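You operate a simulated robot arm through the tools that you are given. There is no shell and no other tool. Be economical: measure what you need, move in short steps, check, and stop when the job is done.

Carry out the task below with a simulated two-armed robot. There is one attempt and no reset: what you move stays moved.

Task
On the grey worktop, fold the white cloth in half.

It is judged by the outcome, as a careful person would: the job done as asked, and still so three seconds after it is handed in. It fails if anything else is knocked over, pushed out of place, dropped, spilled or broken. Flat cloth is picked up by pressing the open fingertips on it (5 to 10 N) and closing them slowly along it; thin cloth reads only 2 to 8 mm in the jaws.

Robot
Two 7-joint arms with two-finger parallel grippers on one trunk, on a base that drives. Base frame: it is fixed to the floor where the robot stands at the start and does not move with it; the origin is under the middle of the robot, x ahead of it, y to its left, z up. Lengths are in m, angles in rad, forces in N, time in s.
The left shoulder is at the start at [0.07, 0.187, 1.165], the right one opposite. Places, roughly: grey worktop [0.6, -0.1, 0.9]; white cloth [0.5, 0.1, 0.9]. Payload 3.91 kg a hand.
The tool frame of a hand sits at the grasp point between the pads (the TCP): z along the fingers, y along the line on which they close. The tips reach 0.03 m beyond it. The gripper opens to 0.11 m. The fingers are 0.02 m wide and 0.01 m thick; the gripper's body (0.048 by 0.112 m) begins 0.055 m behind the TCP.
Orientation is that of the tool frame in the base frame, as a unit quaternion [w, x, y, z]. With the fingers straight down and closing along the base's y, the tool's x points along the base's -x, its y along +y and its z along -z.

Tools
- The arms move only by the tool apply_moves. It takes "left_plan", "right_plan" or both (then of equal length, played together; a hand with none holds still); each is one flat list of numbers, 6 for each row, row after row: the shift along the base's x, y, z in units of 30 mm (1.0 is 30 mm), then the turn, a rotation vector about the base's x, y, z in units of 6 degrees (1.0 is 6 degrees). In form: [x, y, z, wx, wy, wz, x, y, z, wx, wy, wz, ...]. A call has 1 to 8 rows; each row shifts and turns the commanded pose from where the row before left it. "left_fingers" and "right_fingers" are, for a hand that has rows, the opening in per cent of the stroke, from 0 (shut) to 100 (fully open), set as the call begins (left out, the last holds). A call with a number of a shift or a turn outside -1 to 1 is refused whole. Each row takes 0.2 s and may step no farther than 0.05 m and 0.15 rad from the row before; otherwise, or with a gripper value out of range, the whole call is refused. Where a pose cannot be reached the arm comes as near as it can. A force on the tool above 40 N (or 10 N above the force at the start of the call, whichever is more), or a blocked arm, ends the call early, and 0.2 s more pass. Each finger travels about 0.072 m/s and halts on what it meets, pressing with about 28 N; the grip force reading is that of the motor and also rises with nothing between the fingers. The clock runs only during rows and for 0.2 s after the last one: add rows that do not move to give the fingers time. The reply holds the time, the measured pose of the TCP, the force on the tool along the base axes, the opening and the grip force, in the units named above and with some noise, with the torque about the TCP (base axes, N m) and any sound that the robot's microphone picked up.
- Cameras (640 x 400 px; columns grow to the right, rows downward): "scene" is now at [0.1284, 0.0184, 1.3759]; the picture's right is [0.24, -0.97, 0.00], its down [-0.71, -0.17, -0.68] and it looks along [0.66, 0.16, -0.73] (base axes); focal length 268 px, centre (320, 200). "left" rides on the left gripper at [0.072, -0.017, -0.103] in its tool frame; the picture's right is [0.23, 0.97, 0.00], its down [-0.76, 0.18, -0.62] and it looks along [-0.61, 0.14, 0.78] (tool axes); focal length 222 px, centre (320, 200). "right" rides on the right gripper at [0.072, 0.017, -0.103] in its tool frame; the picture's right is [-0.23, 0.97, 0.00], its down [-0.76, -0.18, -0.62] and it looks along [-0.61, -0.14, 0.78] (tool axes); focal length 222 px, centre (320, 200). There is no depth. A picture from a camera that has moved, and an enlarged one, comes with that camera's place and axes in the base frame and with its lens.
- get_image(camera): a new picture of that camera. The clock stands still meanwhile.
- lift_body(by): slides the trunk up (or, below 0, down) by that many m; the arms and the scene camera ride with it, the base frame stays. It gives what a move gives, with no picture.
- steer(legs): drives the robot by 1 to 6 legs, each [ahead, turn to the left] in m and rad, along the robot's own axes; the way and the turn of a leg run together, so that a leg with both is an arc; at most 1.5 m and 3.142 rad a leg. The arms and the cameras ride along, it lands a little off, and it stops where it bumps. It gives what a move gives.
- aim_head(pan, tilt): turns the head with the scene camera to pan (to the left, within 1.501 rad either way) and tilt (down, from -0.506 to 1.204), counted from straight ahead of the robot. It gives what a move gives.
- zoom(camera, box): a new picture of the part [left, top, right, bottom] of that camera's present view, enlarged. The clock stands still meanwhile.
- sign_off(): hands the job in; it is judged then, once.

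Work in short steps. Places have to be worked out from the pictures, the camera data and where the tool is seen: move nearer, look again, correct. Check each grasp and each placing, and mend what went wrong. You have 120 turns and 100 pictures in all, those below and enlarged ones among them. Open the grippers and draw the arms clear of the work before you hand the job in, unless the task says otherwise; then end with one line.

The tools are called after ">>>" by a JSON object that holds its "op" and its "data". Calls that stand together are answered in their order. apply_moves: Moves the arms, as the interface text tells. Its arguments: {"type":"object","properties":{"left_plan":{"type":"array","items":{"type":"number"}},"left_fingers":{"type":"number"},"right_plan":{"type":"array","items":{"type":"number"}},"right_fingers":{"type":"number"}},"required":[]} The other tools are called the same way: lift_body (by) slides the trunk up or down; steer (legs) drives the base; aim_head (pan, tilt) turns the head that bears the scene camera; get_image (camera) takes a picture; zoom (camera, box) takes an enlarged picture of a part of a camera's view; sign_off () hands the job in.

At the start:

```text
t: 0.0
left_eef_pos: [0.4786, 0.3854, 1.1067]
left_tool_rot: [0.0, -0.001, 1.0, 0.0]
left_wrist_force: [0.4, 0.1, 0.5]
left_moment: [0.04, 0.02, 0.0]
left_gripper_width: 0.1099
left_gripper_force: 0.0
right_eef_pos: [0.4472, -0.0956, 1.0136]
right_tool_rot: [0.0, -0.001, 1.0, 0.0]
right_wrist_force: [0.9, -0.3, 0.8]
right_moment: [0.0, 0.02, -0.01]
right_gripper_width: 0.1099
right_gripper_force: 0.1
trunk travel left (down, up): [-0.675, 0.265]
robot x, y, heading: [0.0017, 0.0027, 0.002]
head pan, tilt: [0.241, 0.822]
```

scene: 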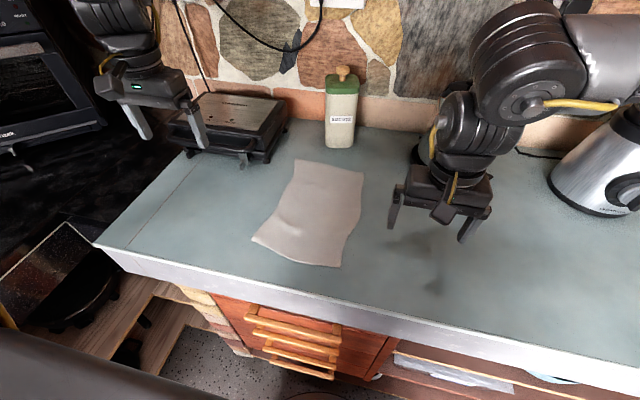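
right: 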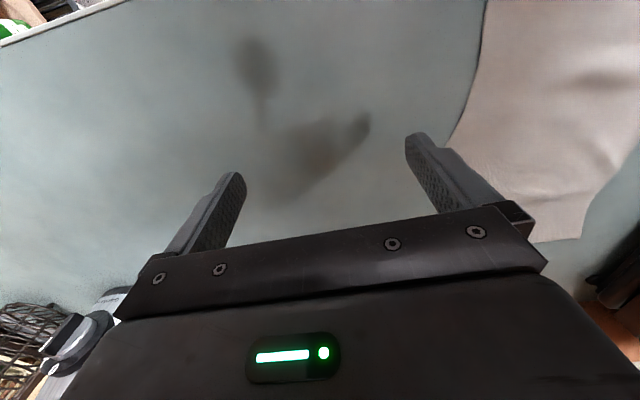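
left: 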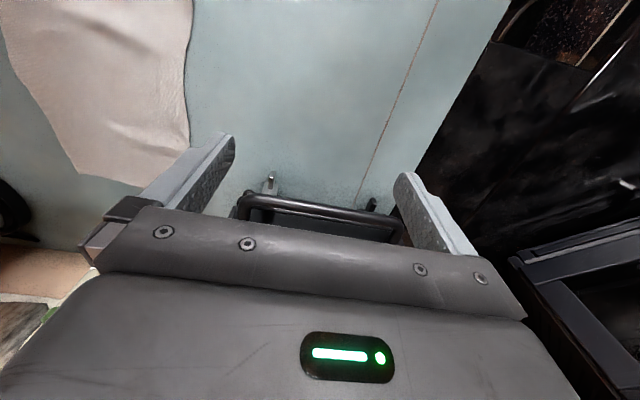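

I estimate the cloth spans about x 0.42–0.755 and y 0.04–0.26. I plan to fold the near edge over onto the far edge with both hands, so first I'm taking a closer look.

>>> {"op": "zoom", "data": {"camera": "scene", "box": [220, 120, 420, 320]}}

```text
2.00 times, centred on (320, 220) of scene
camera zoom: at [0.1284, 0.0184, 1.3759], right [0.24, -0.97, 0.0], down [-0.71, -0.17, -0.68], along [0.66, 0.16, -0.73], focal length 536 px, centre (320, 160)
```

zoom: 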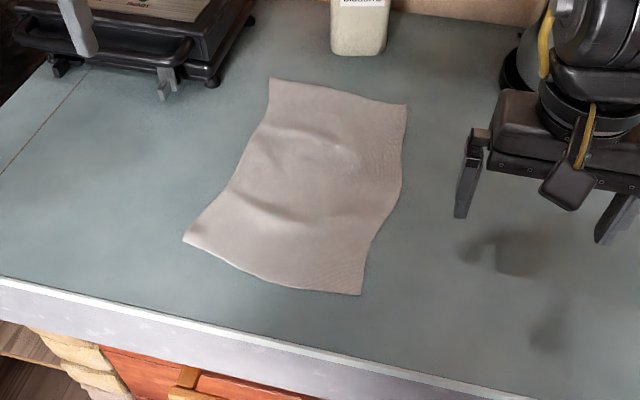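

The cloth has its corners about where I computed. I'm bringing both hands above the near corners, with the fingers partly open.

>>> {"op": "apply_moves", "data": {"left_plan": [-0.06, -0.85, -0.87, 0, 0, 0, -0.06, -0.85, -0.87, 0, 0, 0, -0.06, -0.85, -0.87, 0, 0, 0, -0.06, -0.85, -0.87, 0, 0, 0, -0.06, -0.85, -0.87, 0, 0, 0, -0.06, -0.85, -0.87, 0, 0, 0], "right_plan": [0, 0.92, -0.35, 0, 0, 0, 0, 0.92, -0.35, 0, 0, 0, 0, 0.92, -0.35, 0, 0, 0, 0, 0.92, -0.35, 0, 0, 0, 0, 0.92, -0.35, 0, 0, 0, 0, 0.92, -0.35, 0, 0, 0], "left_fingers": 35, "right_fingers": 35}}

>>> {"op": "get_image", "data": {"camera": "scene"}}

>>> {"op": "get_image", "data": {"camera": "right"}}

>>> {"op": "get_image", "data": {"camera": "left"}}

```text
t: 1.4
left_eef_pos: [0.4708, 0.2359, 0.9498]
left_tool_rot: [-0.001, 0.0, 1.0, -0.002]
left_wrist_force: [1.1, -0.1, -0.7]
left_moment: [0.01, 0.0, 0.0]
left_gripper_width: 0.0385
left_gripper_force: 0.0
right_eef_pos: [0.4493, 0.0702, 0.9511]
right_tool_rot: [-0.001, -0.001, 1.0, -0.001]
right_wrist_force: [0.3, 0.4, -0.1]
right_moment: [-0.03, 0.0, 0.02]
right_gripper_width: 0.0382
right_gripper_force: 0.1
trunk travel left (down, up): [-0.675, 0.265]
robot x, y, heading: [-0.002, 0.0006, -0.002]
head pan, tilt: [0.241, 0.822]
```

```text
95 pictures are left
camera scene: at [0.1304, 0.0205, 1.3757], right [0.24, -0.97, 0.0], down [-0.71, -0.18, -0.68], along [0.66, 0.16, -0.73], focal length 268 px, centre (320, 200)
```

scene: 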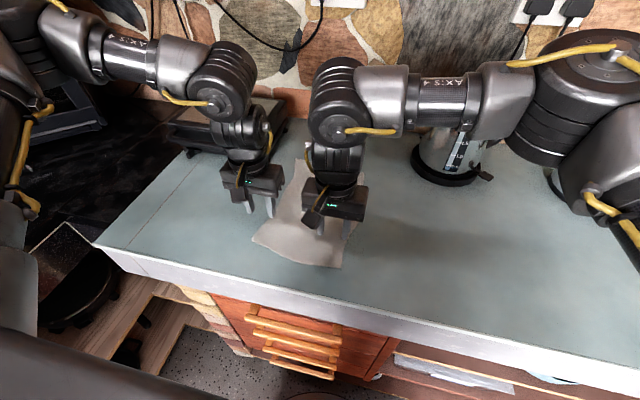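

```text
94 pictures are left
camera right: at [0.3768, 0.0888, 1.0558], right [0.23, 0.97, 0.0], down [0.76, -0.18, 0.62], along [0.61, -0.14, -0.78], focal length 222 px, centre (320, 200)
```

right: 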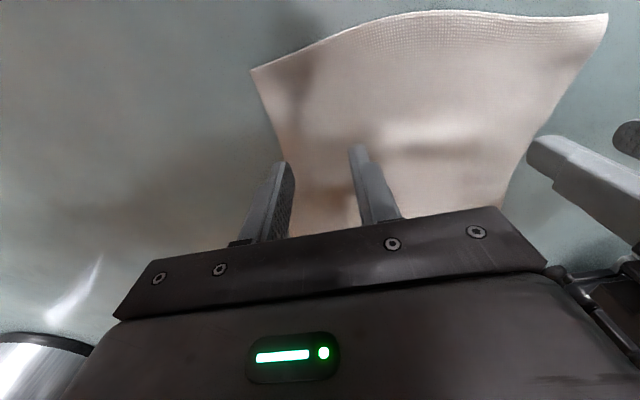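

```text
93 pictures are left
camera left: at [0.3981, 0.2182, 1.0527], right [-0.23, 0.97, 0.0], down [0.76, 0.18, 0.62], along [0.6, 0.14, -0.78], focal length 222 px, centre (320, 200)
```

left: 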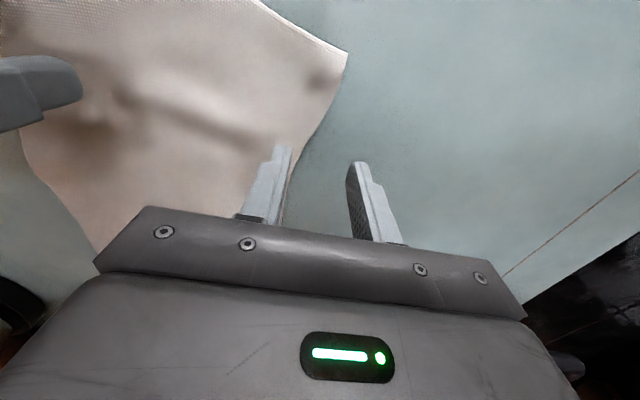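

The wrist cameras put the near corners at about (0.40, 0.03) and (0.41, 0.245), so I'm shifting both hands nearer and bringing the left hand inward. Then I'm lowering them to just above the cloth.

>>> {"op": "apply_moves", "data": {"left_plan": [-0.4, -0.29, -0.6, 0, 0, 0, -0.4, -0.29, -0.6, 0, 0, 0, -0.4, -0.29, -0.6, 0, 0, 0, 0, 0, 0, 0, 0, 0], "right_plan": [-0.27, -0.06, -0.6, 0, 0, 0, -0.27, -0.06, -0.6, 0, 0, 0, -0.27, -0.06, -0.6, 0, 0, 0, 0, 0, 0, 0, 0, 0]}}

>>> {"op": "get_image", "data": {"camera": "scene"}}

>>> {"op": "get_image", "data": {"camera": "right"}}

>>> {"op": "get_image", "data": {"camera": "left"}}

```text
t: 1.9
left_eef_pos: [0.4629, 0.239, 0.9312]
left_tool_rot: [0.002, 0.001, 1.0, -0.004]
left_wrist_force: [-2.6, -0.9, 11.2]
left_moment: [-0.25, 0.08, -0.03]
left_gripper_width: 0.0386
left_gripper_force: 0.2
left hand out of reach, approached as far as the arm can: row 1, 2
right_eef_pos: [0.4369, 0.0686, 0.9308]
right_tool_rot: [0.005, 0.001, 1.0, 0.003]
right_wrist_force: [-2.2, -2.2, 14.8]
right_moment: [-0.4, 0.16, -0.03]
right_gripper_width: 0.0394
right_gripper_force: 0.7
trunk travel left (down, up): [-0.675, 0.265]
robot x, y, heading: [0.0018, 0.0023, 0.002]
head pan, tilt: [0.241, 0.822]
stopped in row 2 (right hand): the force on the tool passed its limit (the readings are from after the stop); the commanded pose is now the measured one
```

```text
92 pictures are left
camera scene: at [0.1261, 0.0179, 1.3765], right [0.24, -0.97, 0.0], down [-0.71, -0.17, -0.68], along [0.66, 0.16, -0.73], focal length 268 px, centre (320, 200)
```

scene: 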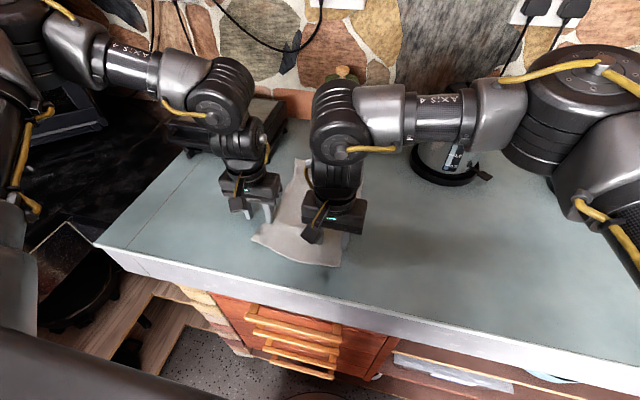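

```text
91 pictures are left
camera right: at [0.3629, 0.0852, 1.0351], right [0.23, 0.97, 0.01], down [0.75, -0.18, 0.63], along [0.61, -0.14, -0.78], focal length 222 px, centre (320, 200)
```

right: 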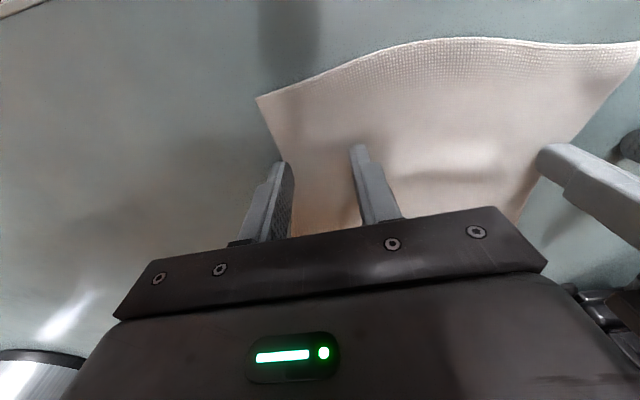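

```text
90 pictures are left
camera left: at [0.3914, 0.2226, 1.0343], right [-0.22, 0.97, -0.01], down [0.76, 0.18, 0.63], along [0.61, 0.14, -0.78], focal length 222 px, centre (320, 200)
```

left: 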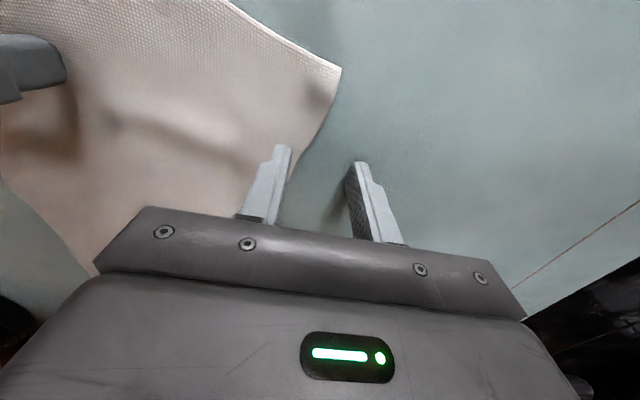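

Comparing the scene and wrist rays shows the surface is really at z≈0.90, so the tips have just touched the cloth. Recomputed, the near corners are (0.39, 0.043) and (0.409, 0.236). I'm raising the hands and repositioning to right (0.418, 0.068) and left (0.432, 0.208).

>>> {"op": "apply_moves", "data": {"left_plan": [0, 0, 0.8, 0, 0, 0, -0.5, -0.52, 0, 0, 0, 0, -0.5, -0.52, 0, 0, 0, 0, 0, 0, 0, 0, 0, 0], "right_plan": [0, 0, 0.8, 0, 0, 0, -0.31, 0, 0, 0, 0, 0, -0.31, 0, 0, 0, 0, 0, 0, 0, 0, 0, 0, 0], "left_fingers": 30, "right_fingers": 30}}

>>> {"op": "get_image", "data": {"camera": "right"}}

>>> {"op": "get_image", "data": {"camera": "left"}}

```text
t: 2.9
left_eef_pos: [0.465, 0.2401, 0.9542]
left_tool_rot: [0.0, 0.002, 1.0, -0.003]
left_wrist_force: [-0.3, 0.7, 0.7]
left_moment: [0.04, 0.05, -0.02]
left_gripper_width: 0.0329
left_gripper_force: 0.0
left hand out of reach, approached as far as the arm can: row 2, 3
right_eef_pos: [0.4182, 0.0673, 0.9546]
right_tool_rot: [0.004, 0.001, 1.0, 0.002]
right_wrist_force: [0.0, 1.9, 0.6]
right_moment: [0.02, -0.02, -0.01]
right_gripper_width: 0.0332
right_gripper_force: 0.1
trunk travel left (down, up): [-0.675, 0.265]
robot x, y, heading: [0.0011, -0.0002, 0.001]
head pan, tilt: [0.241, 0.822]
```

```text
89 pictures are left
camera right: at [0.3454, 0.0846, 1.0576], right [0.23, 0.97, 0.01], down [0.76, -0.18, 0.63], along [0.61, -0.14, -0.78], focal length 222 px, centre (320, 200)
```

right: 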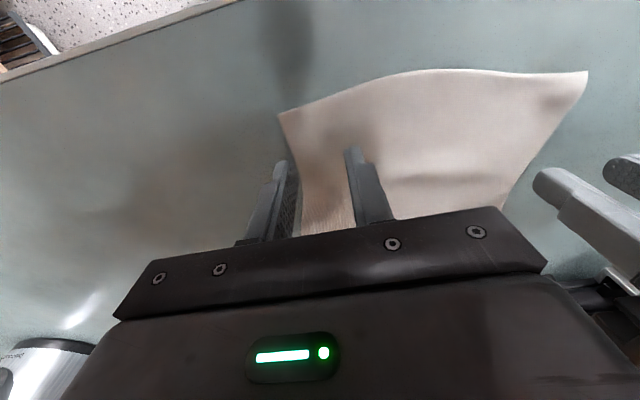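

```text
88 pictures are left
camera left: at [0.3933, 0.2232, 1.0575], right [-0.22, 0.98, -0.01], down [0.76, 0.18, 0.62], along [0.61, 0.13, -0.78], focal length 222 px, centre (320, 200)
```

left: 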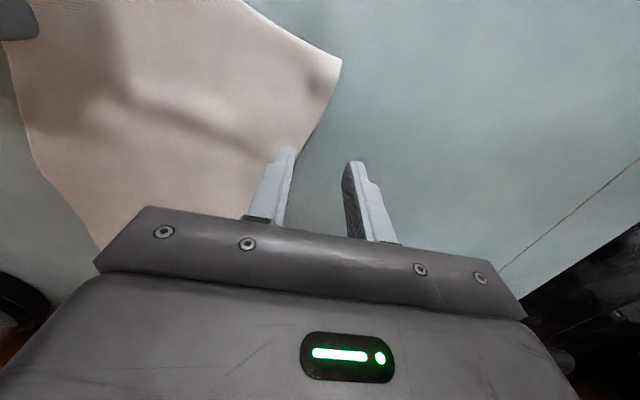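

The left hand reports being out of reach. I'm testing the x and y directions separately to find the limit.

>>> {"op": "apply_moves", "data": {"left_plan": [-0.6, 0, 0, 0, 0, 0, 0, 0, 0, 0, 0, 0]}}

>>> {"op": "apply_moves", "data": {"left_plan": [0, -0.6, 0, 0, 0, 0, 0, 0, 0, 0, 0, 0]}}

```text
t: 3.5
left_eef_pos: [0.4592, 0.2438, 0.9532]
left_tool_rot: [0.001, 0.003, 1.0, -0.003]
left_wrist_force: [-0.1, 0.6, 0.1]
left_moment: [0.0, 0.0, 0.0]
left_gripper_width: 0.033
left_gripper_force: 0.0
left hand out of reach, approached as far as the arm can: row 1
right_eef_pos: [0.4183, 0.0672, 0.9536]
right_tool_rot: [0.004, 0.0, 1.0, 0.003]
right_wrist_force: [0.6, -0.9, 0.0]
right_moment: [-0.03, 0.03, -0.04]
right_gripper_width: 0.0329
right_gripper_force: 0.0
trunk travel left (down, up): [-0.675, 0.265]
robot x, y, heading: [0.0005, -0.0019, 0.005]
head pan, tilt: [0.241, 0.822]
```

```text
t: 4.1
left_eef_pos: [0.4707, 0.2293, 0.9633]
left_tool_rot: [0.001, 0.003, 1.0, -0.004]
left_wrist_force: [0.3, 0.0, -0.1]
left_moment: [-0.03, 0.0, 0.04]
left_gripper_width: 0.0329
left_gripper_force: 0.0
left hand out of reach, approached as far as the arm can: row 1
right_eef_pos: [0.4191, 0.0668, 0.9534]
right_tool_rot: [0.005, 0.001, 1.0, 0.002]
right_wrist_force: [-0.1, -0.1, -0.1]
right_moment: [-0.01, -0.02, -0.02]
right_gripper_width: 0.033
right_gripper_force: 0.1
trunk travel left (down, up): [-0.675, 0.265]
robot x, y, heading: [0.0034, -0.0041, -0.001]
head pan, tilt: [0.241, 0.822]
```

The left arm is at its minimum shoulder distance (elbow limit). Raising the trunk will give it room, after which I'll lower the hands again.

>>> {"op": "lift_body", "data": {"by": 0.12}}

>>> {"op": "apply_moves", "data": {"left_plan": [0, 0, -0.8, 0, 0, 0, 0, 0, -0.8, 0, 0, 0, -0.33, -0.17, -0.8, 0, 0, 0, -0.33, -0.17, -0.8, 0, 0, 0, -0.33, -0.17, -0.6, 0, 0, 0, -0.33, -0.17, 0, 0, 0, 0, 0, 0, 0, 0, 0, 0], "right_plan": [0, 0, -0.8, 0, 0, 0, 0, 0, -0.8, 0, 0, 0, 0, 0, -0.8, 0, 0, 0, 0, 0, -0.8, 0, 0, 0, 0, 0, -0.6, 0, 0, 0, 0, 0, 0, 0, 0, 0, 0, 0, 0, 0, 0, 0]}}

>>> {"op": "get_image", "data": {"camera": "left"}}

>>> {"op": "get_image", "data": {"camera": "scene"}}

```text
t: 5.6
left_eef_pos: [0.4696, 0.2294, 1.0822]
left_tool_rot: [-0.001, 0.002, 1.0, -0.003]
left_wrist_force: [-0.1, 0.1, 0.1]
left_moment: [0.01, 0.0, -0.06]
left_gripper_width: 0.033
left_gripper_force: 0.0
right_eef_pos: [0.4199, 0.0668, 1.0726]
right_tool_rot: [0.003, 0.001, 1.0, 0.003]
right_wrist_force: [-0.3, -0.4, -0.1]
right_moment: [0.03, 0.01, 0.0]
right_gripper_width: 0.0329
right_gripper_force: 0.1
trunk travel left (down, up): [-0.795, 0.145]
robot x, y, heading: [0.0005, 0.0005, -0.007]
head pan, tilt: [0.241, 0.822]
```

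```text
t: 7.2
left_eef_pos: [0.4338, 0.2655, 0.9903]
left_tool_rot: [0.0, 0.004, 1.0, -0.005]
left_wrist_force: [0.2, 0.2, -0.6]
left_moment: [0.0, 0.03, 0.0]
left_gripper_width: 0.0329
left_gripper_force: 0.0
left hand out of reach, approached as far as the arm can: row 1, 2, 3, 4, 5, 6
right_eef_pos: [0.4198, 0.0673, 0.9586]
right_tool_rot: [0.004, 0.0, 1.0, 0.001]
right_wrist_force: [-0.3, 0.0, 0.4]
right_moment: [0.0, -0.04, 0.01]
right_gripper_width: 0.033
right_gripper_force: 0.1
trunk travel left (down, up): [-0.795, 0.145]
robot x, y, heading: [-0.0007, 0.0015, 0.001]
head pan, tilt: [0.241, 0.822]
```

```text
87 pictures are left
camera left: at [0.3606, 0.2492, 1.0932], right [-0.22, 0.98, -0.01], down [0.76, 0.18, 0.62], along [0.61, 0.13, -0.78], focal length 222 px, centre (320, 200)
```

left: 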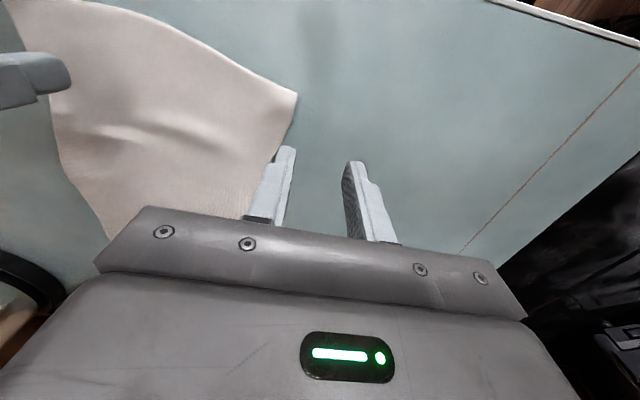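

```text
86 pictures are left
camera scene: at [0.1287, 0.0186, 1.4959], right [0.24, -0.97, 0.0], down [-0.71, -0.17, -0.68], along [0.66, 0.16, -0.73], focal length 268 px, centre (320, 200)
```

scene: 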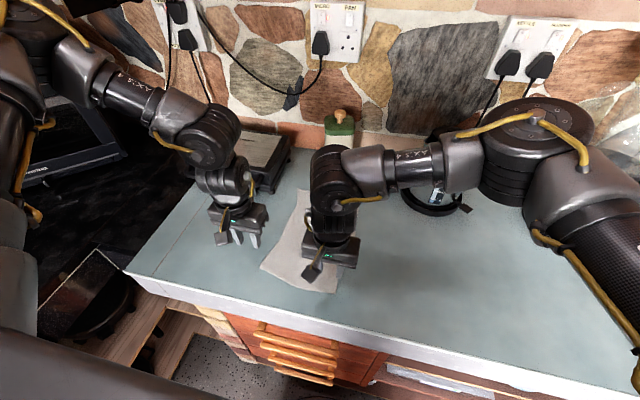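

Raising made it worse, so the limit is a wrist or bend joint rather than the elbow. I'm raising the hands, putting the trunk back, and then driving back a little so that the arm works further out.

>>> {"op": "apply_moves", "data": {"left_plan": [0, 0, 1, 0, 0, 0, 0, 0, 1, 0, 0, 0, 0, 0, 1, 0, 0, 0, 0, 0, 1, 0, 0, 0, 0, 0, 1, 0, 0, 0], "right_plan": [0, 0, 1, 0, 0, 0, 0, 0, 1, 0, 0, 0, 0, 0, 1, 0, 0, 0, 0, 0, 1, 0, 0, 0, 0, 0, 1, 0, 0, 0]}}

>>> {"op": "lift_body", "data": {"by": -0.12}}

>>> {"op": "steer", "data": {"legs": [[-0.12, 0]]}}

```text
t: 8.4
left_eef_pos: [0.4342, 0.2678, 1.1401]
left_tool_rot: [0.0, 0.002, 1.0, -0.004]
left_wrist_force: [-0.3, 0.4, -0.8]
left_moment: [0.01, 0.0, -0.01]
left_gripper_width: 0.0333
left_gripper_force: 0.1
left hand out of reach, approached as far as the arm can: row 2
right_eef_pos: [0.4179, 0.0674, 1.1094]
right_tool_rot: [0.004, 0.001, 1.0, 0.001]
right_wrist_force: [0.2, 1.3, 0.6]
right_moment: [-0.01, 0.0, -0.02]
right_gripper_width: 0.0328
right_gripper_force: 0.0
trunk travel left (down, up): [-0.795, 0.145]
robot x, y, heading: [0.0009, -0.0005, -0.003]
head pan, tilt: [0.241, 0.822]
```

```text
t: 9.9
left_eef_pos: [0.4365, 0.2661, 1.0199]
left_tool_rot: [-0.001, 0.002, 1.0, -0.003]
left_wrist_force: [-0.3, 0.1, 0.3]
left_moment: [-0.01, 0.02, -0.01]
left_gripper_width: 0.0332
left_gripper_force: 0.1
right_eef_pos: [0.4174, 0.0673, 0.9897]
right_tool_rot: [0.005, 0.001, 1.0, 0.001]
right_wrist_force: [0.0, 0.5, -0.1]
right_moment: [0.0, 0.01, -0.03]
right_gripper_width: 0.033
right_gripper_force: 0.1
trunk travel left (down, up): [-0.675, 0.265]
robot x, y, heading: [0.0017, 0.0023, -0.0]
head pan, tilt: [0.241, 0.822]
```

```text
t: 11.2
left_eef_pos: [0.3168, 0.2685, 1.0198]
left_tool_rot: [0.0, 0.001, 1.0, -0.004]
left_wrist_force: [-0.7, -0.4, -0.1]
left_moment: [0.02, -0.03, 0.01]
left_gripper_width: 0.0331
left_gripper_force: 0.1
right_eef_pos: [0.3003, 0.0668, 0.9895]
right_tool_rot: [0.004, 0.0, 1.0, 0.002]
right_wrist_force: [0.0, 0.6, -0.6]
right_moment: [0.01, 0.0, 0.02]
right_gripper_width: 0.033
right_gripper_force: 0.1
trunk travel left (down, up): [-0.675, 0.265]
robot x, y, heading: [-0.1181, -0.0011, 0.006]
head pan, tilt: [0.241, 0.822]
```

Now I'm moving the hands forward again to their target spots above the cloth.

>>> {"op": "apply_moves", "data": {"left_plan": [0.77, -0.4, 0, 0, 0, 0, 0.77, -0.4, 0, 0, 0, 0, 0.77, -0.4, -0.5, 0, 0, 0, 0.77, -0.4, -0.8, 0, 0, 0, 0.77, -0.4, -0.85, 0, 0, 0, 0, 0, 0, 0, 0, 0], "right_plan": [0.79, 0, 0, 0, 0, 0, 0.79, 0, 0, 0, 0, 0, 0.79, 0, -0.33, 0, 0, 0, 0.79, 0, -0.4, 0, 0, 0, 0.79, 0, -0.4, 0, 0, 0, 0, 0, 0, 0, 0, 0]}}

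>>> {"op": "get_image", "data": {"camera": "right"}}

>>> {"op": "get_image", "data": {"camera": "left"}}

>>> {"op": "get_image", "data": {"camera": "scene"}}

```text
t: 12.6
left_eef_pos: [0.4013, 0.2547, 0.9659]
left_tool_rot: [0.002, 0.002, 1.0, -0.007]
left_wrist_force: [0.3, 0.1, 0.3]
left_moment: [0.03, -0.01, -0.01]
left_gripper_width: 0.0327
left_gripper_force: 0.0
left hand out of reach, approached as far as the arm can: row 4, 5
right_eef_pos: [0.4179, 0.0677, 0.9547]
right_tool_rot: [0.005, 0.0, 1.0, 0.002]
right_wrist_force: [-0.1, 0.3, 0.1]
right_moment: [-0.01, 0.0, -0.01]
right_gripper_width: 0.033
right_gripper_force: 0.0
trunk travel left (down, up): [-0.675, 0.265]
robot x, y, heading: [-0.1171, -0.0033, 0.002]
head pan, tilt: [0.241, 0.822]
```

```text
85 pictures are left
camera right: at [0.3446, 0.0846, 1.0604], right [0.23, 0.97, 0.01], down [0.76, -0.18, 0.63], along [0.61, -0.14, -0.78], focal length 222 px, centre (320, 200)
```

right: 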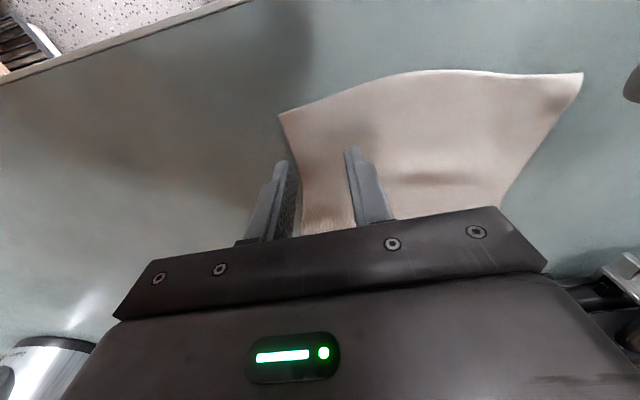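

```text
84 pictures are left
camera left: at [0.3278, 0.2376, 1.0701], right [-0.22, 0.97, -0.01], down [0.76, 0.18, 0.62], along [0.61, 0.13, -0.78], focal length 222 px, centre (320, 200)
```

left: 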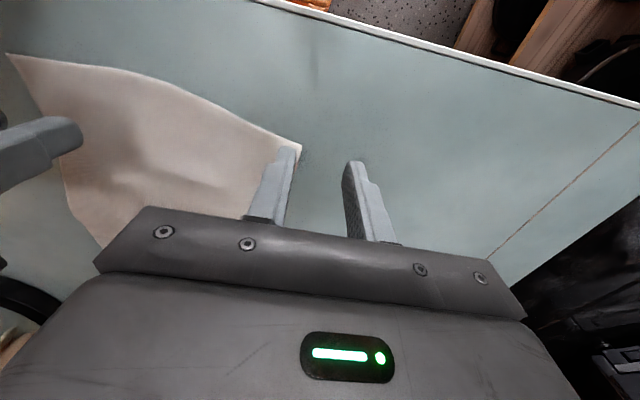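

```text
83 pictures are left
camera scene: at [0.0098, 0.0185, 1.3759], right [0.24, -0.97, 0.0], down [-0.71, -0.18, -0.68], along [0.66, 0.16, -0.73], focal length 268 px, centre (320, 200)
```

scene: 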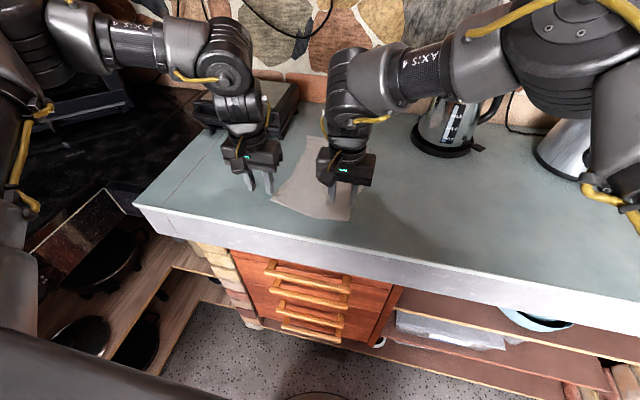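

The left hand may be limited by closeness to the right arm. I'm testing that by moving the right hand away and sending the left one to its target alone.

>>> {"op": "apply_moves", "data": {"right_plan": [0, -1, 0.3, 0, 0, 0, 0, -1, 0.3, 0, 0, 0, 0, -1, 0, 0, 0, 0, 0, -1, 0, 0, 0, 0, 0, -1, 0, 0, 0, 0]}}

>>> {"op": "apply_moves", "data": {"left_plan": [0.5, -0.75, 0, 0, 0, 0, 0.5, -0.75, 0, 0, 0, 0, 0, 0, 0, 0, 0, 0]}}

```text
t: 13.8
left_eef_pos: [0.4001, 0.2538, 0.9673]
left_tool_rot: [0.001, 0.002, 1.0, -0.005]
left_wrist_force: [0.0, 0.0, 0.5]
left_moment: [0.03, -0.01, 0.01]
left_gripper_width: 0.0328
left_gripper_force: 0.0
right_eef_pos: [0.417, -0.0842, 0.9724]
right_tool_rot: [0.004, 0.0, 1.0, 0.003]
right_wrist_force: [-0.9, -0.6, 0.3]
right_moment: [-0.01, 0.0, 0.03]
right_gripper_width: 0.0331
right_gripper_force: 0.0
trunk travel left (down, up): [-0.675, 0.265]
robot x, y, heading: [-0.1197, -0.0009, 0.002]
head pan, tilt: [0.241, 0.822]
```

```text
t: 14.6
left_eef_pos: [0.4011, 0.2539, 0.973]
left_tool_rot: [0.0, 0.002, 1.0, -0.005]
left_wrist_force: [0.5, 0.1, -0.1]
left_moment: [0.01, 0.02, 0.01]
left_gripper_width: 0.0331
left_gripper_force: 0.0
left hand out of reach, approached as far as the arm can: row 1, 2
right_eef_pos: [0.4182, -0.0818, 0.9724]
right_tool_rot: [0.004, -0.001, 1.0, 0.002]
right_wrist_force: [-0.5, 0.3, -0.1]
right_moment: [0.01, 0.05, 0.03]
right_gripper_width: 0.033
right_gripper_force: 0.0
trunk travel left (down, up): [-0.675, 0.265]
robot x, y, heading: [-0.1198, -0.0, -0.0]
head pan, tilt: [0.241, 0.822]
```

It isn't the other arm, so the left arm is at a joint limit in its current posture. I'm raising it and trying the lateral move from higher up.

>>> {"op": "apply_moves", "data": {"left_plan": [0, 0, 1, 0, 0, 0, 0, 0, 1, 0, 0, 0, 0, 0, 1, 0, 0, 0, 0.5, 0, 0.7, 0, 0, 0, 0.5, 0, 0, 0, 0, 0, 0.5, -0.5, 0, 0, 0, 0, 0, -0.5, 0, 0, 0, 0, 0, -0.5, 0, 0, 0, 0]}}

>>> {"op": "get_image", "data": {"camera": "scene"}}

```text
t: 16.4
left_eef_pos: [0.3973, 0.2573, 1.071]
left_tool_rot: [0.0, 0.002, 1.0, -0.005]
left_wrist_force: [1.6, 0.7, 0.3]
left_moment: [-0.01, 0.02, -0.02]
left_gripper_width: 0.0332
left_gripper_force: 0.0
left hand out of reach, approached as far as the arm can: row 3, 4, 5, 6, 7, 8
right_eef_pos: [0.4178, -0.0837, 0.9721]
right_tool_rot: [0.004, 0.0, 1.0, 0.003]
right_wrist_force: [0.3, 0.1, 1.0]
right_moment: [0.0, 0.03, 0.01]
right_gripper_width: 0.033
right_gripper_force: 0.0
trunk travel left (down, up): [-0.675, 0.265]
robot x, y, heading: [-0.1191, 0.0015, 0.001]
head pan, tilt: [0.241, 0.822]
```

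```text
82 pictures are left
camera scene: at [0.0102, 0.0185, 1.3759], right [0.24, -0.97, 0.0], down [-0.71, -0.18, -0.68], along [0.66, 0.16, -0.73], focal length 268 px, centre (320, 200)
```

scene: 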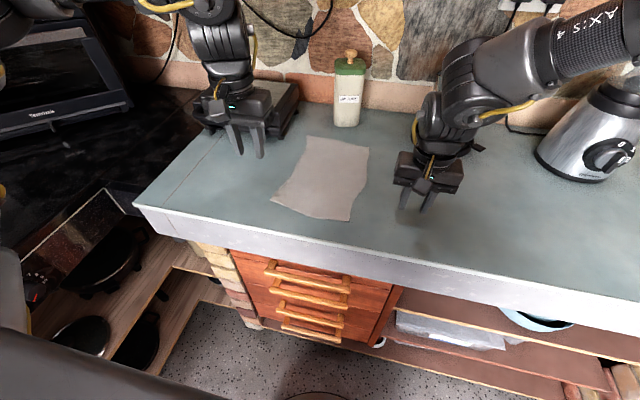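

It's still stuck, so a wrist roll limit is likely. I'm trying a yaw of the hand combined with the wanted motion.

>>> {"op": "apply_moves", "data": {"left_plan": [0, 0, 0, 0, 0, 1, 0, 0, 0, 0, 0, 1, 0, 0, 0, 0, 0, 1, 0.5, -0.5, 0, 0, 0, 0, 0.5, -0.5, 0, 0, 0, 0, 0, 0, 0, 0, 0, 0]}}

```text
t: 17.8
left_eef_pos: [0.402, 0.2631, 1.0728]
left_tool_rot: [0.0, -0.153, 0.988, -0.005]
left_wrist_force: [0.0, 0.3, -0.4]
left_moment: [0.04, 0.0, -0.04]
left_gripper_width: 0.0333
left_gripper_force: 0.0
left hand out of reach, approached as far as the arm can: row 3, 4, 5
right_eef_pos: [0.4172, -0.0826, 0.9735]
right_tool_rot: [0.004, 0.0, 1.0, 0.002]
right_wrist_force: [-0.7, 0.9, -0.1]
right_moment: [-0.01, -0.01, 0.0]
right_gripper_width: 0.033
right_gripper_force: 0.0
trunk travel left (down, up): [-0.675, 0.265]
robot x, y, heading: [-0.1153, -0.0015, 0.002]
head pan, tilt: [0.241, 0.822]
```

>>> {"op": "apply_moves", "data": {"left_plan": [0, 0, 0, 0, 0, -1, 0, 0, 0, 0, 0, -1, 0, 0, 0, 0, 0, -1, 0, 0, 0, 0, 0, -1, 0, 0, 0, 0, 0, -1, 0.5, -0.5, 0, 0, 0, 0, 0.5, -0.5, 0, 0, 0, 0, 0, 0, 0, 0, 0, 0]}}

```text
t: 19.6
left_eef_pos: [0.4026, 0.2632, 1.0678]
left_tool_rot: [0.001, 0.108, 0.994, -0.004]
left_wrist_force: [0.9, -0.3, 0.1]
left_moment: [0.0, -0.03, 0.01]
left_gripper_width: 0.0331
left_gripper_force: 0.2
left hand out of reach, approached as far as the arm can: row 6, 7
right_eef_pos: [0.4171, -0.0825, 0.9725]
right_tool_rot: [0.004, 0.0, 1.0, 0.002]
right_wrist_force: [-0.5, -1.2, 0.3]
right_moment: [-0.05, -0.04, 0.04]
right_gripper_width: 0.0329
right_gripper_force: 0.1
trunk travel left (down, up): [-0.675, 0.265]
robot x, y, heading: [-0.1175, 0.0012, 0.002]
head pan, tilt: [0.241, 0.822]
```

Yaw is free but the position isn't. I'm probing single directions, starting with outward (+y) and then forward.

>>> {"op": "apply_moves", "data": {"left_plan": [0, 1, 0, 0, 0, 0.5, 0, 1, 0, 0, 0, 0.5, 0, 0, 0, 0, 0, 0.5, 0, 0, 0, 0, 0, 0.5]}}

>>> {"op": "apply_moves", "data": {"left_plan": [1, 0, 0, 0, 0, 0, 1, 0, 0, 0, 0, 0, 0, 0, 0, 0, 0, 0]}}

>>> {"op": "apply_moves", "data": {"left_plan": [0, -1, 0, 0, 0, 0, 0, -1, 0, 0, 0, 0, 0, 0, 0, 0, 0, 0]}}

```text
t: 20.6
left_eef_pos: [0.4031, 0.3246, 1.0673]
left_tool_rot: [0.0, 0.003, 1.0, -0.004]
left_wrist_force: [-0.3, 0.1, 0.3]
left_moment: [-0.02, 0.0, 0.01]
left_gripper_width: 0.0329
left_gripper_force: 0.0
right_eef_pos: [0.4163, -0.0821, 0.9731]
right_tool_rot: [0.004, 0.0, 1.0, 0.002]
right_wrist_force: [0.0, 0.0, -0.6]
right_moment: [0.02, -0.01, -0.02]
right_gripper_width: 0.0329
right_gripper_force: 0.1
trunk travel left (down, up): [-0.675, 0.265]
robot x, y, heading: [-0.118, -0.0005, -0.002]
head pan, tilt: [0.241, 0.822]
```

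```text
t: 21.4
left_eef_pos: [0.4534, 0.3269, 1.0652]
left_tool_rot: [0.003, 0.002, 1.0, -0.004]
left_wrist_force: [-0.8, 0.0, 0.3]
left_moment: [0.02, -0.01, -0.06]
left_gripper_width: 0.0332
left_gripper_force: 0.0
left hand out of reach, approached as far as the arm can: row 2
right_eef_pos: [0.4162, -0.0827, 0.9732]
right_tool_rot: [0.005, -0.001, 1.0, 0.003]
right_wrist_force: [0.0, 0.1, -0.3]
right_moment: [-0.02, 0.02, -0.02]
right_gripper_width: 0.0327
right_gripper_force: 0.0
trunk travel left (down, up): [-0.675, 0.265]
robot x, y, heading: [-0.1183, -0.0012, 0.002]
head pan, tilt: [0.241, 0.822]
```

```text
t: 22.2
left_eef_pos: [0.431, 0.2868, 1.0544]
left_tool_rot: [0.001, 0.002, 1.0, -0.006]
left_wrist_force: [0.4, -0.1, 0.1]
left_moment: [0.0, 0.02, 0.0]
left_gripper_width: 0.0332
left_gripper_force: 0.1
left hand out of reach, approached as far as the arm can: row 1, 2
right_eef_pos: [0.4181, -0.0832, 0.9723]
right_tool_rot: [0.004, 0.001, 1.0, 0.002]
right_wrist_force: [0.3, 0.7, -0.6]
right_moment: [-0.03, 0.02, -0.02]
right_gripper_width: 0.0329
right_gripper_force: 0.1
trunk travel left (down, up): [-0.675, 0.265]
robot x, y, heading: [-0.1182, -0.0023, 0.006]
head pan, tilt: [0.241, 0.822]
```

The posture has drifted into a bad elbow state while riding limits. I'm returning the left hand to its starting robot-relative pose and re-approaching from there.

>>> {"op": "apply_moves", "data": {"left_plan": [0, 0.82, 0.45, 0, 0, 0, -0.6, 0.82, 0.45, 0, 0, 0, -0.6, 0.82, 0.45, 0, 0, 0, -0.6, 0.82, 0.45, 0, 0, 0, -0.6, 0, 0, 0, 0, 0]}}

>>> {"op": "apply_moves", "data": {"left_plan": [0.8, 0, 0, 0, 0, 0, 0.8, 0, 0, 0, 0, 0, 0.8, 0, 0, 0, 0, 0, 0.8, 0, 0, 0, 0, 0, 0, 0, 0, 0, 0, 0]}}

>>> {"op": "apply_moves", "data": {"left_plan": [0, -0.8, 0, 0, 0, 0, 0, -0.8, 0, 0, 0, 0, 0, -0.8, 0, 0, 0, 0, 0, -0.8, 0, 0, 0, 0, 0, -0.8, 0, 0, 0, 0, 0, 0, 0, 0, 0, 0]}}

>>> {"op": "get_image", "data": {"camera": "scene"}}

```text
t: 23.4
left_eef_pos: [0.3568, 0.3858, 1.1078]
left_tool_rot: [0.0, 0.002, 1.0, -0.003]
left_wrist_force: [-0.5, -0.3, 0.6]
left_moment: [0.02, -0.02, 0.0]
left_gripper_width: 0.0331
left_gripper_force: 0.1
right_eef_pos: [0.4171, -0.0837, 0.9724]
right_tool_rot: [0.004, 0.001, 1.0, 0.002]
right_wrist_force: [0.0, -0.4, 0.3]
right_moment: [0.01, -0.01, 0.0]
right_gripper_width: 0.0331
right_gripper_force: 0.0
trunk travel left (down, up): [-0.675, 0.265]
robot x, y, heading: [-0.1194, 0.0001, 0.003]
head pan, tilt: [0.241, 0.822]
```

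```text
t: 24.6
left_eef_pos: [0.453, 0.3845, 1.1091]
left_tool_rot: [0.001, 0.001, 1.0, -0.004]
left_wrist_force: [-0.8, -0.2, -0.2]
left_moment: [0.04, -0.02, 0.03]
left_gripper_width: 0.0328
left_gripper_force: 0.0
right_eef_pos: [0.416, -0.0831, 0.973]
right_tool_rot: [0.005, 0.0, 1.0, 0.001]
right_wrist_force: [-0.5, 0.9, 1.1]
right_moment: [0.01, 0.0, -0.01]
right_gripper_width: 0.0332
right_gripper_force: 0.1
trunk travel left (down, up): [-0.675, 0.265]
robot x, y, heading: [-0.1151, -0.0022, -0.002]
head pan, tilt: [0.241, 0.822]
```

```text
t: 26.0
left_eef_pos: [0.416, 0.2869, 1.0873]
left_tool_rot: [0.002, 0.001, 1.0, -0.005]
left_wrist_force: [0.3, 0.8, -0.5]
left_moment: [0.02, -0.03, 0.03]
left_gripper_width: 0.0329
left_gripper_force: 0.1
left hand out of reach, approached as far as the arm can: row 1, 2, 3, 4, 5
right_eef_pos: [0.418, -0.0819, 0.9722]
right_tool_rot: [0.004, 0.0, 1.0, 0.002]
right_wrist_force: [0.5, 0.4, 0.9]
right_moment: [0.0, 0.0, -0.02]
right_gripper_width: 0.0332
right_gripper_force: 0.1
trunk travel left (down, up): [-0.675, 0.265]
robot x, y, heading: [-0.1205, -0.0019, 0.002]
head pan, tilt: [0.241, 0.822]
```

```text
81 pictures are left
camera scene: at [0.0102, 0.0188, 1.3759], right [0.24, -0.97, 0.0], down [-0.71, -0.18, -0.68], along [0.66, 0.16, -0.73], focal length 268 px, centre (320, 200)
```

scene: 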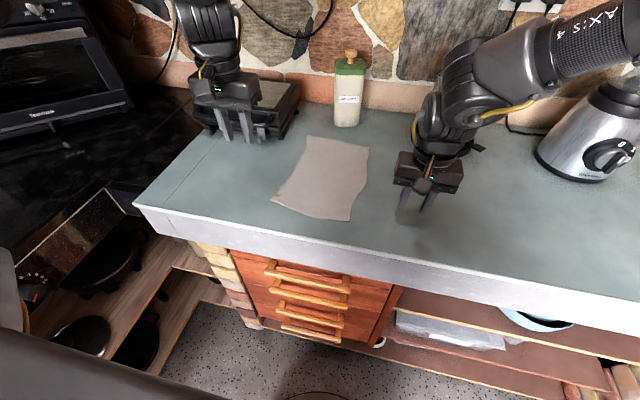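

Returning to the start pose didn't free it. I'm trying a tilt with the fingers leaning inward, which keeps the wrist further out while the tips reach in.

>>> {"op": "apply_moves", "data": {"left_plan": [0, 0, 0, -1, 0, 0, 0, 0, 0, -1, 0, 0, 0, 0, 0, -1, 0, 0, 0, 0, 0, -1, 0, 0, 0, -0.6, 0, 0, 0, 0, 0, -0.6, 0, 0, 0, 0, 0, -0.6, 0, 0, 0, 0, 0, -0.6, 0, 0, 0, 0]}}

```text
t: 27.8
left_eef_pos: [0.4167, 0.2144, 1.0876]
left_tool_rot: [0.0, 0.002, 0.977, -0.211]
left_wrist_force: [0.1, -0.4, 0.1]
left_moment: [-0.01, 0.02, 0.03]
left_gripper_width: 0.0331
left_gripper_force: 0.1
right_eef_pos: [0.4166, -0.0839, 0.9716]
right_tool_rot: [0.003, 0.0, 1.0, 0.002]
right_wrist_force: [0.0, -0.2, 0.7]
right_moment: [-0.01, 0.03, 0.0]
right_gripper_width: 0.0331
right_gripper_force: 0.0
trunk travel left (down, up): [-0.675, 0.265]
robot x, y, heading: [-0.1214, 0.0037, -0.001]
head pan, tilt: [0.241, 0.822]
```

The tilt works: with a 24° inward lean the left hand reaches y=0.21. I'm now turning the left gripper 90° about its own axis so it closes along x, which keeps both tips level despite the lean.

>>> {"op": "apply_moves", "data": {"left_plan": [0, 0, 0, 0, -0.41, -0.91, 0, 0, 0, 0, -0.41, -0.91, 0, 0, 0, 0, -0.41, -0.91, 0, 0, 0, 0, -0.41, -0.91, 0, 0, 0, 0, -0.41, -0.91, 0, 0, 0, 0, -0.41, -0.91, 0, 0, 0, 0, -0.41, -0.91, 0, 0, 0, 0, -0.41, -0.91]}}

>>> {"op": "apply_moves", "data": {"left_plan": [0, 0, 0, 0, -0.41, -0.91, 0, 0, 0, 0, -0.41, -0.91, 0, 0, 0, 0, -0.41, -0.91, 0, 0, 0, 0, -0.41, -0.91, 0, 0, 0, 0, -0.41, -0.91, 0, 0, 0, 0, -0.41, -0.91, 0, 0, 0, 0, -0.41, -0.91, 0, 0, 0, 0, 0, 0]}}

>>> {"op": "get_image", "data": {"camera": "scene"}}

```text
t: 29.6
left_eef_pos: [0.4169, 0.2147, 1.0871]
left_tool_rot: [0.085, 0.399, 0.892, -0.193]
left_wrist_force: [0.2, 0.8, -0.5]
left_moment: [0.03, -0.01, 0.01]
left_gripper_width: 0.0327
left_gripper_force: 0.1
right_eef_pos: [0.4171, -0.0823, 0.973]
right_tool_rot: [0.004, 0.001, 1.0, 0.002]
right_wrist_force: [0.1, -0.2, -0.7]
right_moment: [0.01, -0.01, -0.04]
right_gripper_width: 0.0329
right_gripper_force: 0.1
trunk travel left (down, up): [-0.675, 0.265]
robot x, y, heading: [-0.1216, 0.003, 0.008]
head pan, tilt: [0.241, 0.822]
```

```text
t: 31.4
left_eef_pos: [0.4175, 0.2156, 1.0861]
left_tool_rot: [0.148, 0.693, 0.69, -0.149]
left_wrist_force: [-0.3, -0.5, 0.0]
left_moment: [-0.01, 0.0, 0.0]
left_gripper_width: 0.0329
left_gripper_force: 0.0
right_eef_pos: [0.4175, -0.0827, 0.9738]
right_tool_rot: [0.004, 0.0, 1.0, 0.002]
right_wrist_force: [0.9, 0.2, 0.1]
right_moment: [0.03, 0.02, 0.01]
right_gripper_width: 0.0329
right_gripper_force: 0.1
trunk travel left (down, up): [-0.675, 0.265]
robot x, y, heading: [-0.1166, -0.0038, 0.003]
head pan, tilt: [0.241, 0.822]
```

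```text
80 pictures are left
camera scene: at [0.01, 0.0185, 1.3759], right [0.24, -0.97, 0.0], down [-0.71, -0.18, -0.68], along [0.66, 0.16, -0.73], focal length 268 px, centre (320, 200)
```

scene: 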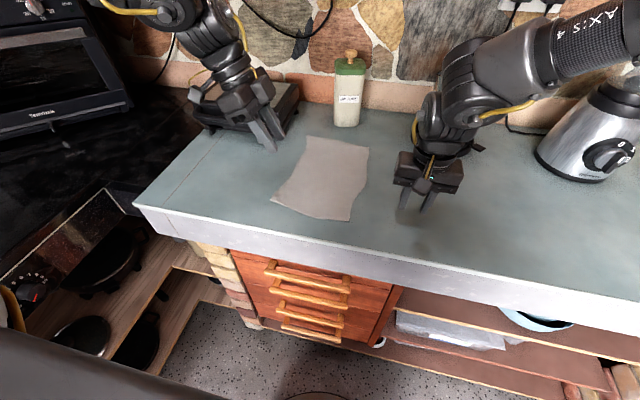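

The left hand now leans in and closes along x. I'm lowering it over its corner and returning the right hand to its own corner.

>>> {"op": "apply_moves", "data": {"left_plan": [0.117, 0.043, -0.873, 0, 0, 0, 0.117, 0.043, -0.873, 0, 0, 0, 0.117, 0.043, -0.873, 0, 0, 0, 0.117, 0.043, -0.873, 0, 0, 0, 0.117, 0.043, -0.873, 0, 0, 0, 0, 0, 0, 0, 0, 0], "right_plan": [0, 1, 0, 0, 0, 0, 0, 1, 0, 0, 0, 0, 0, 1, 0, 0, 0, 0, 0, 1, -0.3, 0, 0, 0, 0, 1, -0.3, 0, 0, 0, 0, 0, 0, 0, 0, 0]}}

>>> {"op": "get_image", "data": {"camera": "left"}}

>>> {"op": "get_image", "data": {"camera": "scene"}}

```text
t: 32.8
left_eef_pos: [0.4324, 0.2208, 0.9561]
left_tool_rot: [0.147, 0.692, 0.691, -0.148]
left_wrist_force: [-0.2, -0.5, 0.1]
left_moment: [0.01, -0.01, -0.02]
left_gripper_width: 0.0332
left_gripper_force: 0.0
right_eef_pos: [0.4169, 0.0657, 0.9561]
right_tool_rot: [0.004, 0.0, 1.0, 0.003]
right_wrist_force: [0.1, 0.4, 0.5]
right_moment: [-0.03, -0.02, 0.05]
right_gripper_width: 0.033
right_gripper_force: 0.0
trunk travel left (down, up): [-0.675, 0.265]
robot x, y, heading: [-0.1185, -0.0005, 0.004]
head pan, tilt: [0.241, 0.822]
```

```text
79 pictures are left
camera left: at [0.4161, 0.3295, 1.0214], right [0.97, 0.2, -0.09], down [0.18, -0.44, 0.88], along [0.14, -0.87, -0.46], focal length 222 px, centre (320, 200)
```

left: 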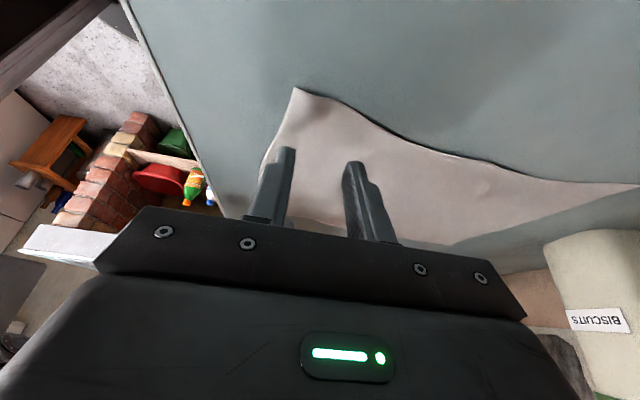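

```text
78 pictures are left
camera scene: at [0.0092, 0.0172, 1.376], right [0.24, -0.97, 0.0], down [-0.71, -0.17, -0.68], along [0.66, 0.16, -0.73], focal length 268 px, centre (320, 200)
```

scene: 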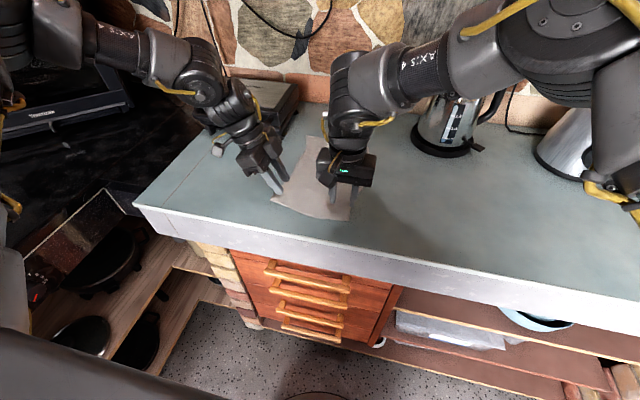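

Both hands have good clearance and the left fingers straddle the near-left corner area. I'm lowering gently towards contact.

>>> {"op": "apply_moves", "data": {"left_plan": [0, 0, -0.35, 0, 0, 0, 0, 0, -0.3, 0, 0, 0, 0, 0, 0, 0, 0, 0], "right_plan": [0, 0, -0.35, 0, 0, 0, 0, 0, -0.35, 0, 0, 0, 0, 0, 0, 0, 0, 0]}}

>>> {"op": "get_image", "data": {"camera": "right"}}

>>> {"op": "get_image", "data": {"camera": "left"}}

```text
t: 33.6
left_eef_pos: [0.433, 0.2225, 0.9379]
left_tool_rot: [0.148, 0.692, 0.69, -0.149]
left_wrist_force: [-0.2, -0.3, -0.1]
left_moment: [0.02, -0.01, -0.02]
left_gripper_width: 0.0328
left_gripper_force: 0.1
right_eef_pos: [0.4184, 0.0674, 0.9349]
right_tool_rot: [0.005, 0.001, 1.0, 0.002]
right_wrist_force: [0.0, 0.3, -0.2]
right_moment: [0.0, 0.04, 0.04]
right_gripper_width: 0.0332
right_gripper_force: 0.0
trunk travel left (down, up): [-0.675, 0.265]
robot x, y, heading: [-0.1177, 0.0018, 0.001]
head pan, tilt: [0.241, 0.822]
```

```text
77 pictures are left
camera right: at [0.345, 0.0849, 1.0392], right [0.23, 0.97, 0.01], down [0.76, -0.18, 0.63], along [0.61, -0.14, -0.78], focal length 222 px, centre (320, 200)
```

right: 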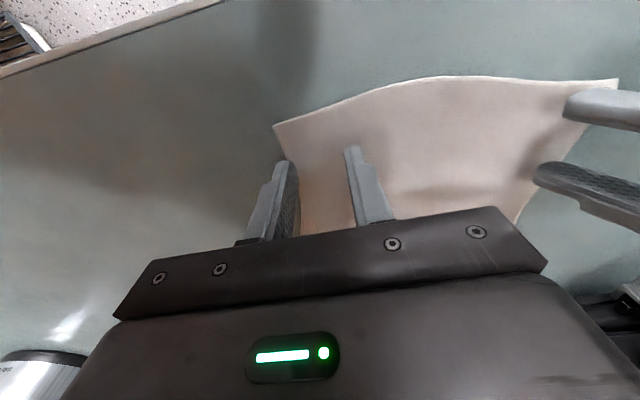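

```text
76 pictures are left
camera left: at [0.4168, 0.3305, 1.0015], right [0.97, 0.2, -0.1], down [0.18, -0.44, 0.88], along [0.14, -0.88, -0.46], focal length 222 px, centre (320, 200)
```

left: 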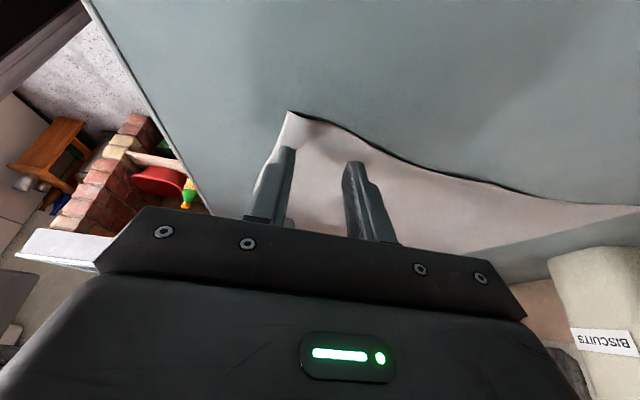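

The right outer finger sits just on the cloth's side edge, so I'm shifting it 8 mm inward. Then both hands go down to contact in small steps.

>>> {"op": "apply_moves", "data": {"left_plan": [0.1, -0.15, 0, 0, 0, 0, 0, 0, -0.1, 0, 0, 0, 0, 0, -0.1, 0, 0, 0, 0, 0, 0, 0, 0, 0], "right_plan": [0, 0.27, 0, 0, 0, 0, 0, 0, -0.1, 0, 0, 0, 0, 0, -0.1, 0, 0, 0, 0, 0, 0, 0, 0, 0]}}

```text
t: 34.6
left_eef_pos: [0.435, 0.2181, 0.9333]
left_tool_rot: [0.149, 0.692, 0.691, -0.148]
left_wrist_force: [-0.4, 0.0, 0.3]
left_moment: [-0.02, -0.03, 0.0]
left_gripper_width: 0.0329
left_gripper_force: 0.0
right_eef_pos: [0.4187, 0.0773, 0.9313]
right_tool_rot: [0.007, 0.0, 1.0, 0.003]
right_wrist_force: [1.9, 3.0, 26.3]
right_moment: [-0.54, 0.05, 0.03]
right_gripper_width: 0.0323
right_gripper_force: 0.0
trunk travel left (down, up): [-0.675, 0.265]
robot x, y, heading: [-0.1165, -0.0039, 0.001]
head pan, tilt: [0.241, 0.822]
```

The right hand is pressing 26 N, which is too much, so I'm easing it up slightly. The left hand hasn't made contact yet and goes lower.

>>> {"op": "apply_moves", "data": {"left_plan": [0, 0, -0.07, 0, 0, 0, 0, 0, 0, 0, 0, 0], "right_plan": [0, 0, 0.05, 0, 0, 0, 0, 0, 0, 0, 0, 0]}}

```text
t: 35.2
left_eef_pos: [0.4357, 0.2163, 0.9328]
left_tool_rot: [0.15, 0.692, 0.69, -0.148]
left_wrist_force: [-0.1, 3.5, 18.4]
left_moment: [0.03, 0.19, -0.05]
left_gripper_width: 0.0332
left_gripper_force: 0.0
right_eef_pos: [0.417, 0.0754, 0.9315]
right_tool_rot: [0.006, 0.001, 1.0, 0.002]
right_wrist_force: [2.6, 0.9, 16.6]
right_moment: [-0.3, 0.0, 0.06]
right_gripper_width: 0.0328
right_gripper_force: 0.1
trunk travel left (down, up): [-0.675, 0.265]
robot x, y, heading: [-0.1245, -0.0017, 0.005]
head pan, tilt: [0.241, 0.822]
```

Both hands are in contact and slightly too hard, so I'm easing each up by about 1 mm and starting to close slowly.

>>> {"op": "apply_moves", "data": {"left_plan": [0, 0, -0.0, 0, 0, 0, 0, 0, 0.03, 0, 0, 0], "right_plan": [0, 0, 0.03, 0, 0, 0, 0, 0, 0, 0, 0, 0], "left_fingers": 26, "right_fingers": 26}}

>>> {"op": "get_image", "data": {"camera": "right"}}

>>> {"op": "get_image", "data": {"camera": "left"}}

```text
t: 35.8
left_eef_pos: [0.4354, 0.217, 0.9334]
left_tool_rot: [0.149, 0.692, 0.691, -0.148]
left_wrist_force: [-0.8, 0.0, 21.5]
left_moment: [-0.06, 0.19, -0.02]
left_gripper_width: 0.0283
left_gripper_force: 0.1
right_eef_pos: [0.4165, 0.0752, 0.9323]
right_tool_rot: [0.005, -0.001, 1.0, 0.001]
right_wrist_force: [-1.4, -0.6, 3.4]
right_moment: [-0.06, 0.06, 0.0]
right_gripper_width: 0.0287
right_gripper_force: 0.1
trunk travel left (down, up): [-0.675, 0.265]
robot x, y, heading: [-0.1184, -0.0005, 0.003]
head pan, tilt: [0.241, 0.822]
```

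```text
75 pictures are left
camera right: at [0.3424, 0.0925, 1.0355], right [0.23, 0.97, 0.01], down [0.76, -0.18, 0.63], along [0.61, -0.14, -0.78], focal length 222 px, centre (320, 200)
```

right: 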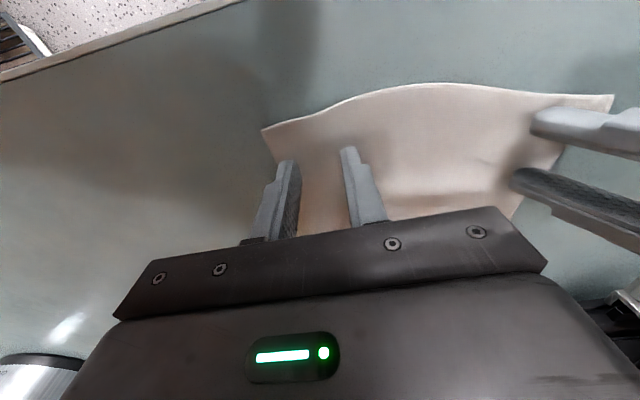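

```text
74 pictures are left
camera left: at [0.4181, 0.3245, 0.9969], right [0.97, 0.2, -0.09], down [0.18, -0.44, 0.88], along [0.14, -0.88, -0.46], focal length 222 px, centre (320, 200)
```

left: 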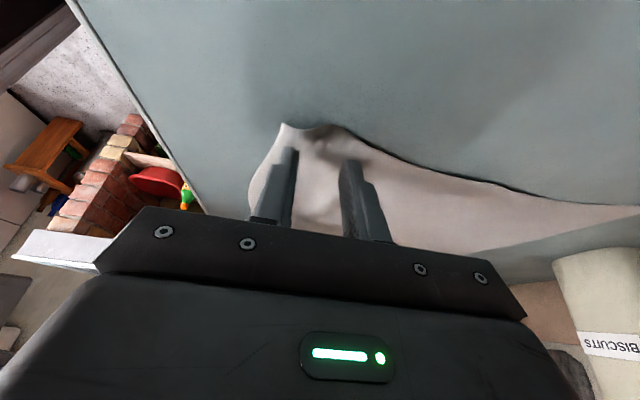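

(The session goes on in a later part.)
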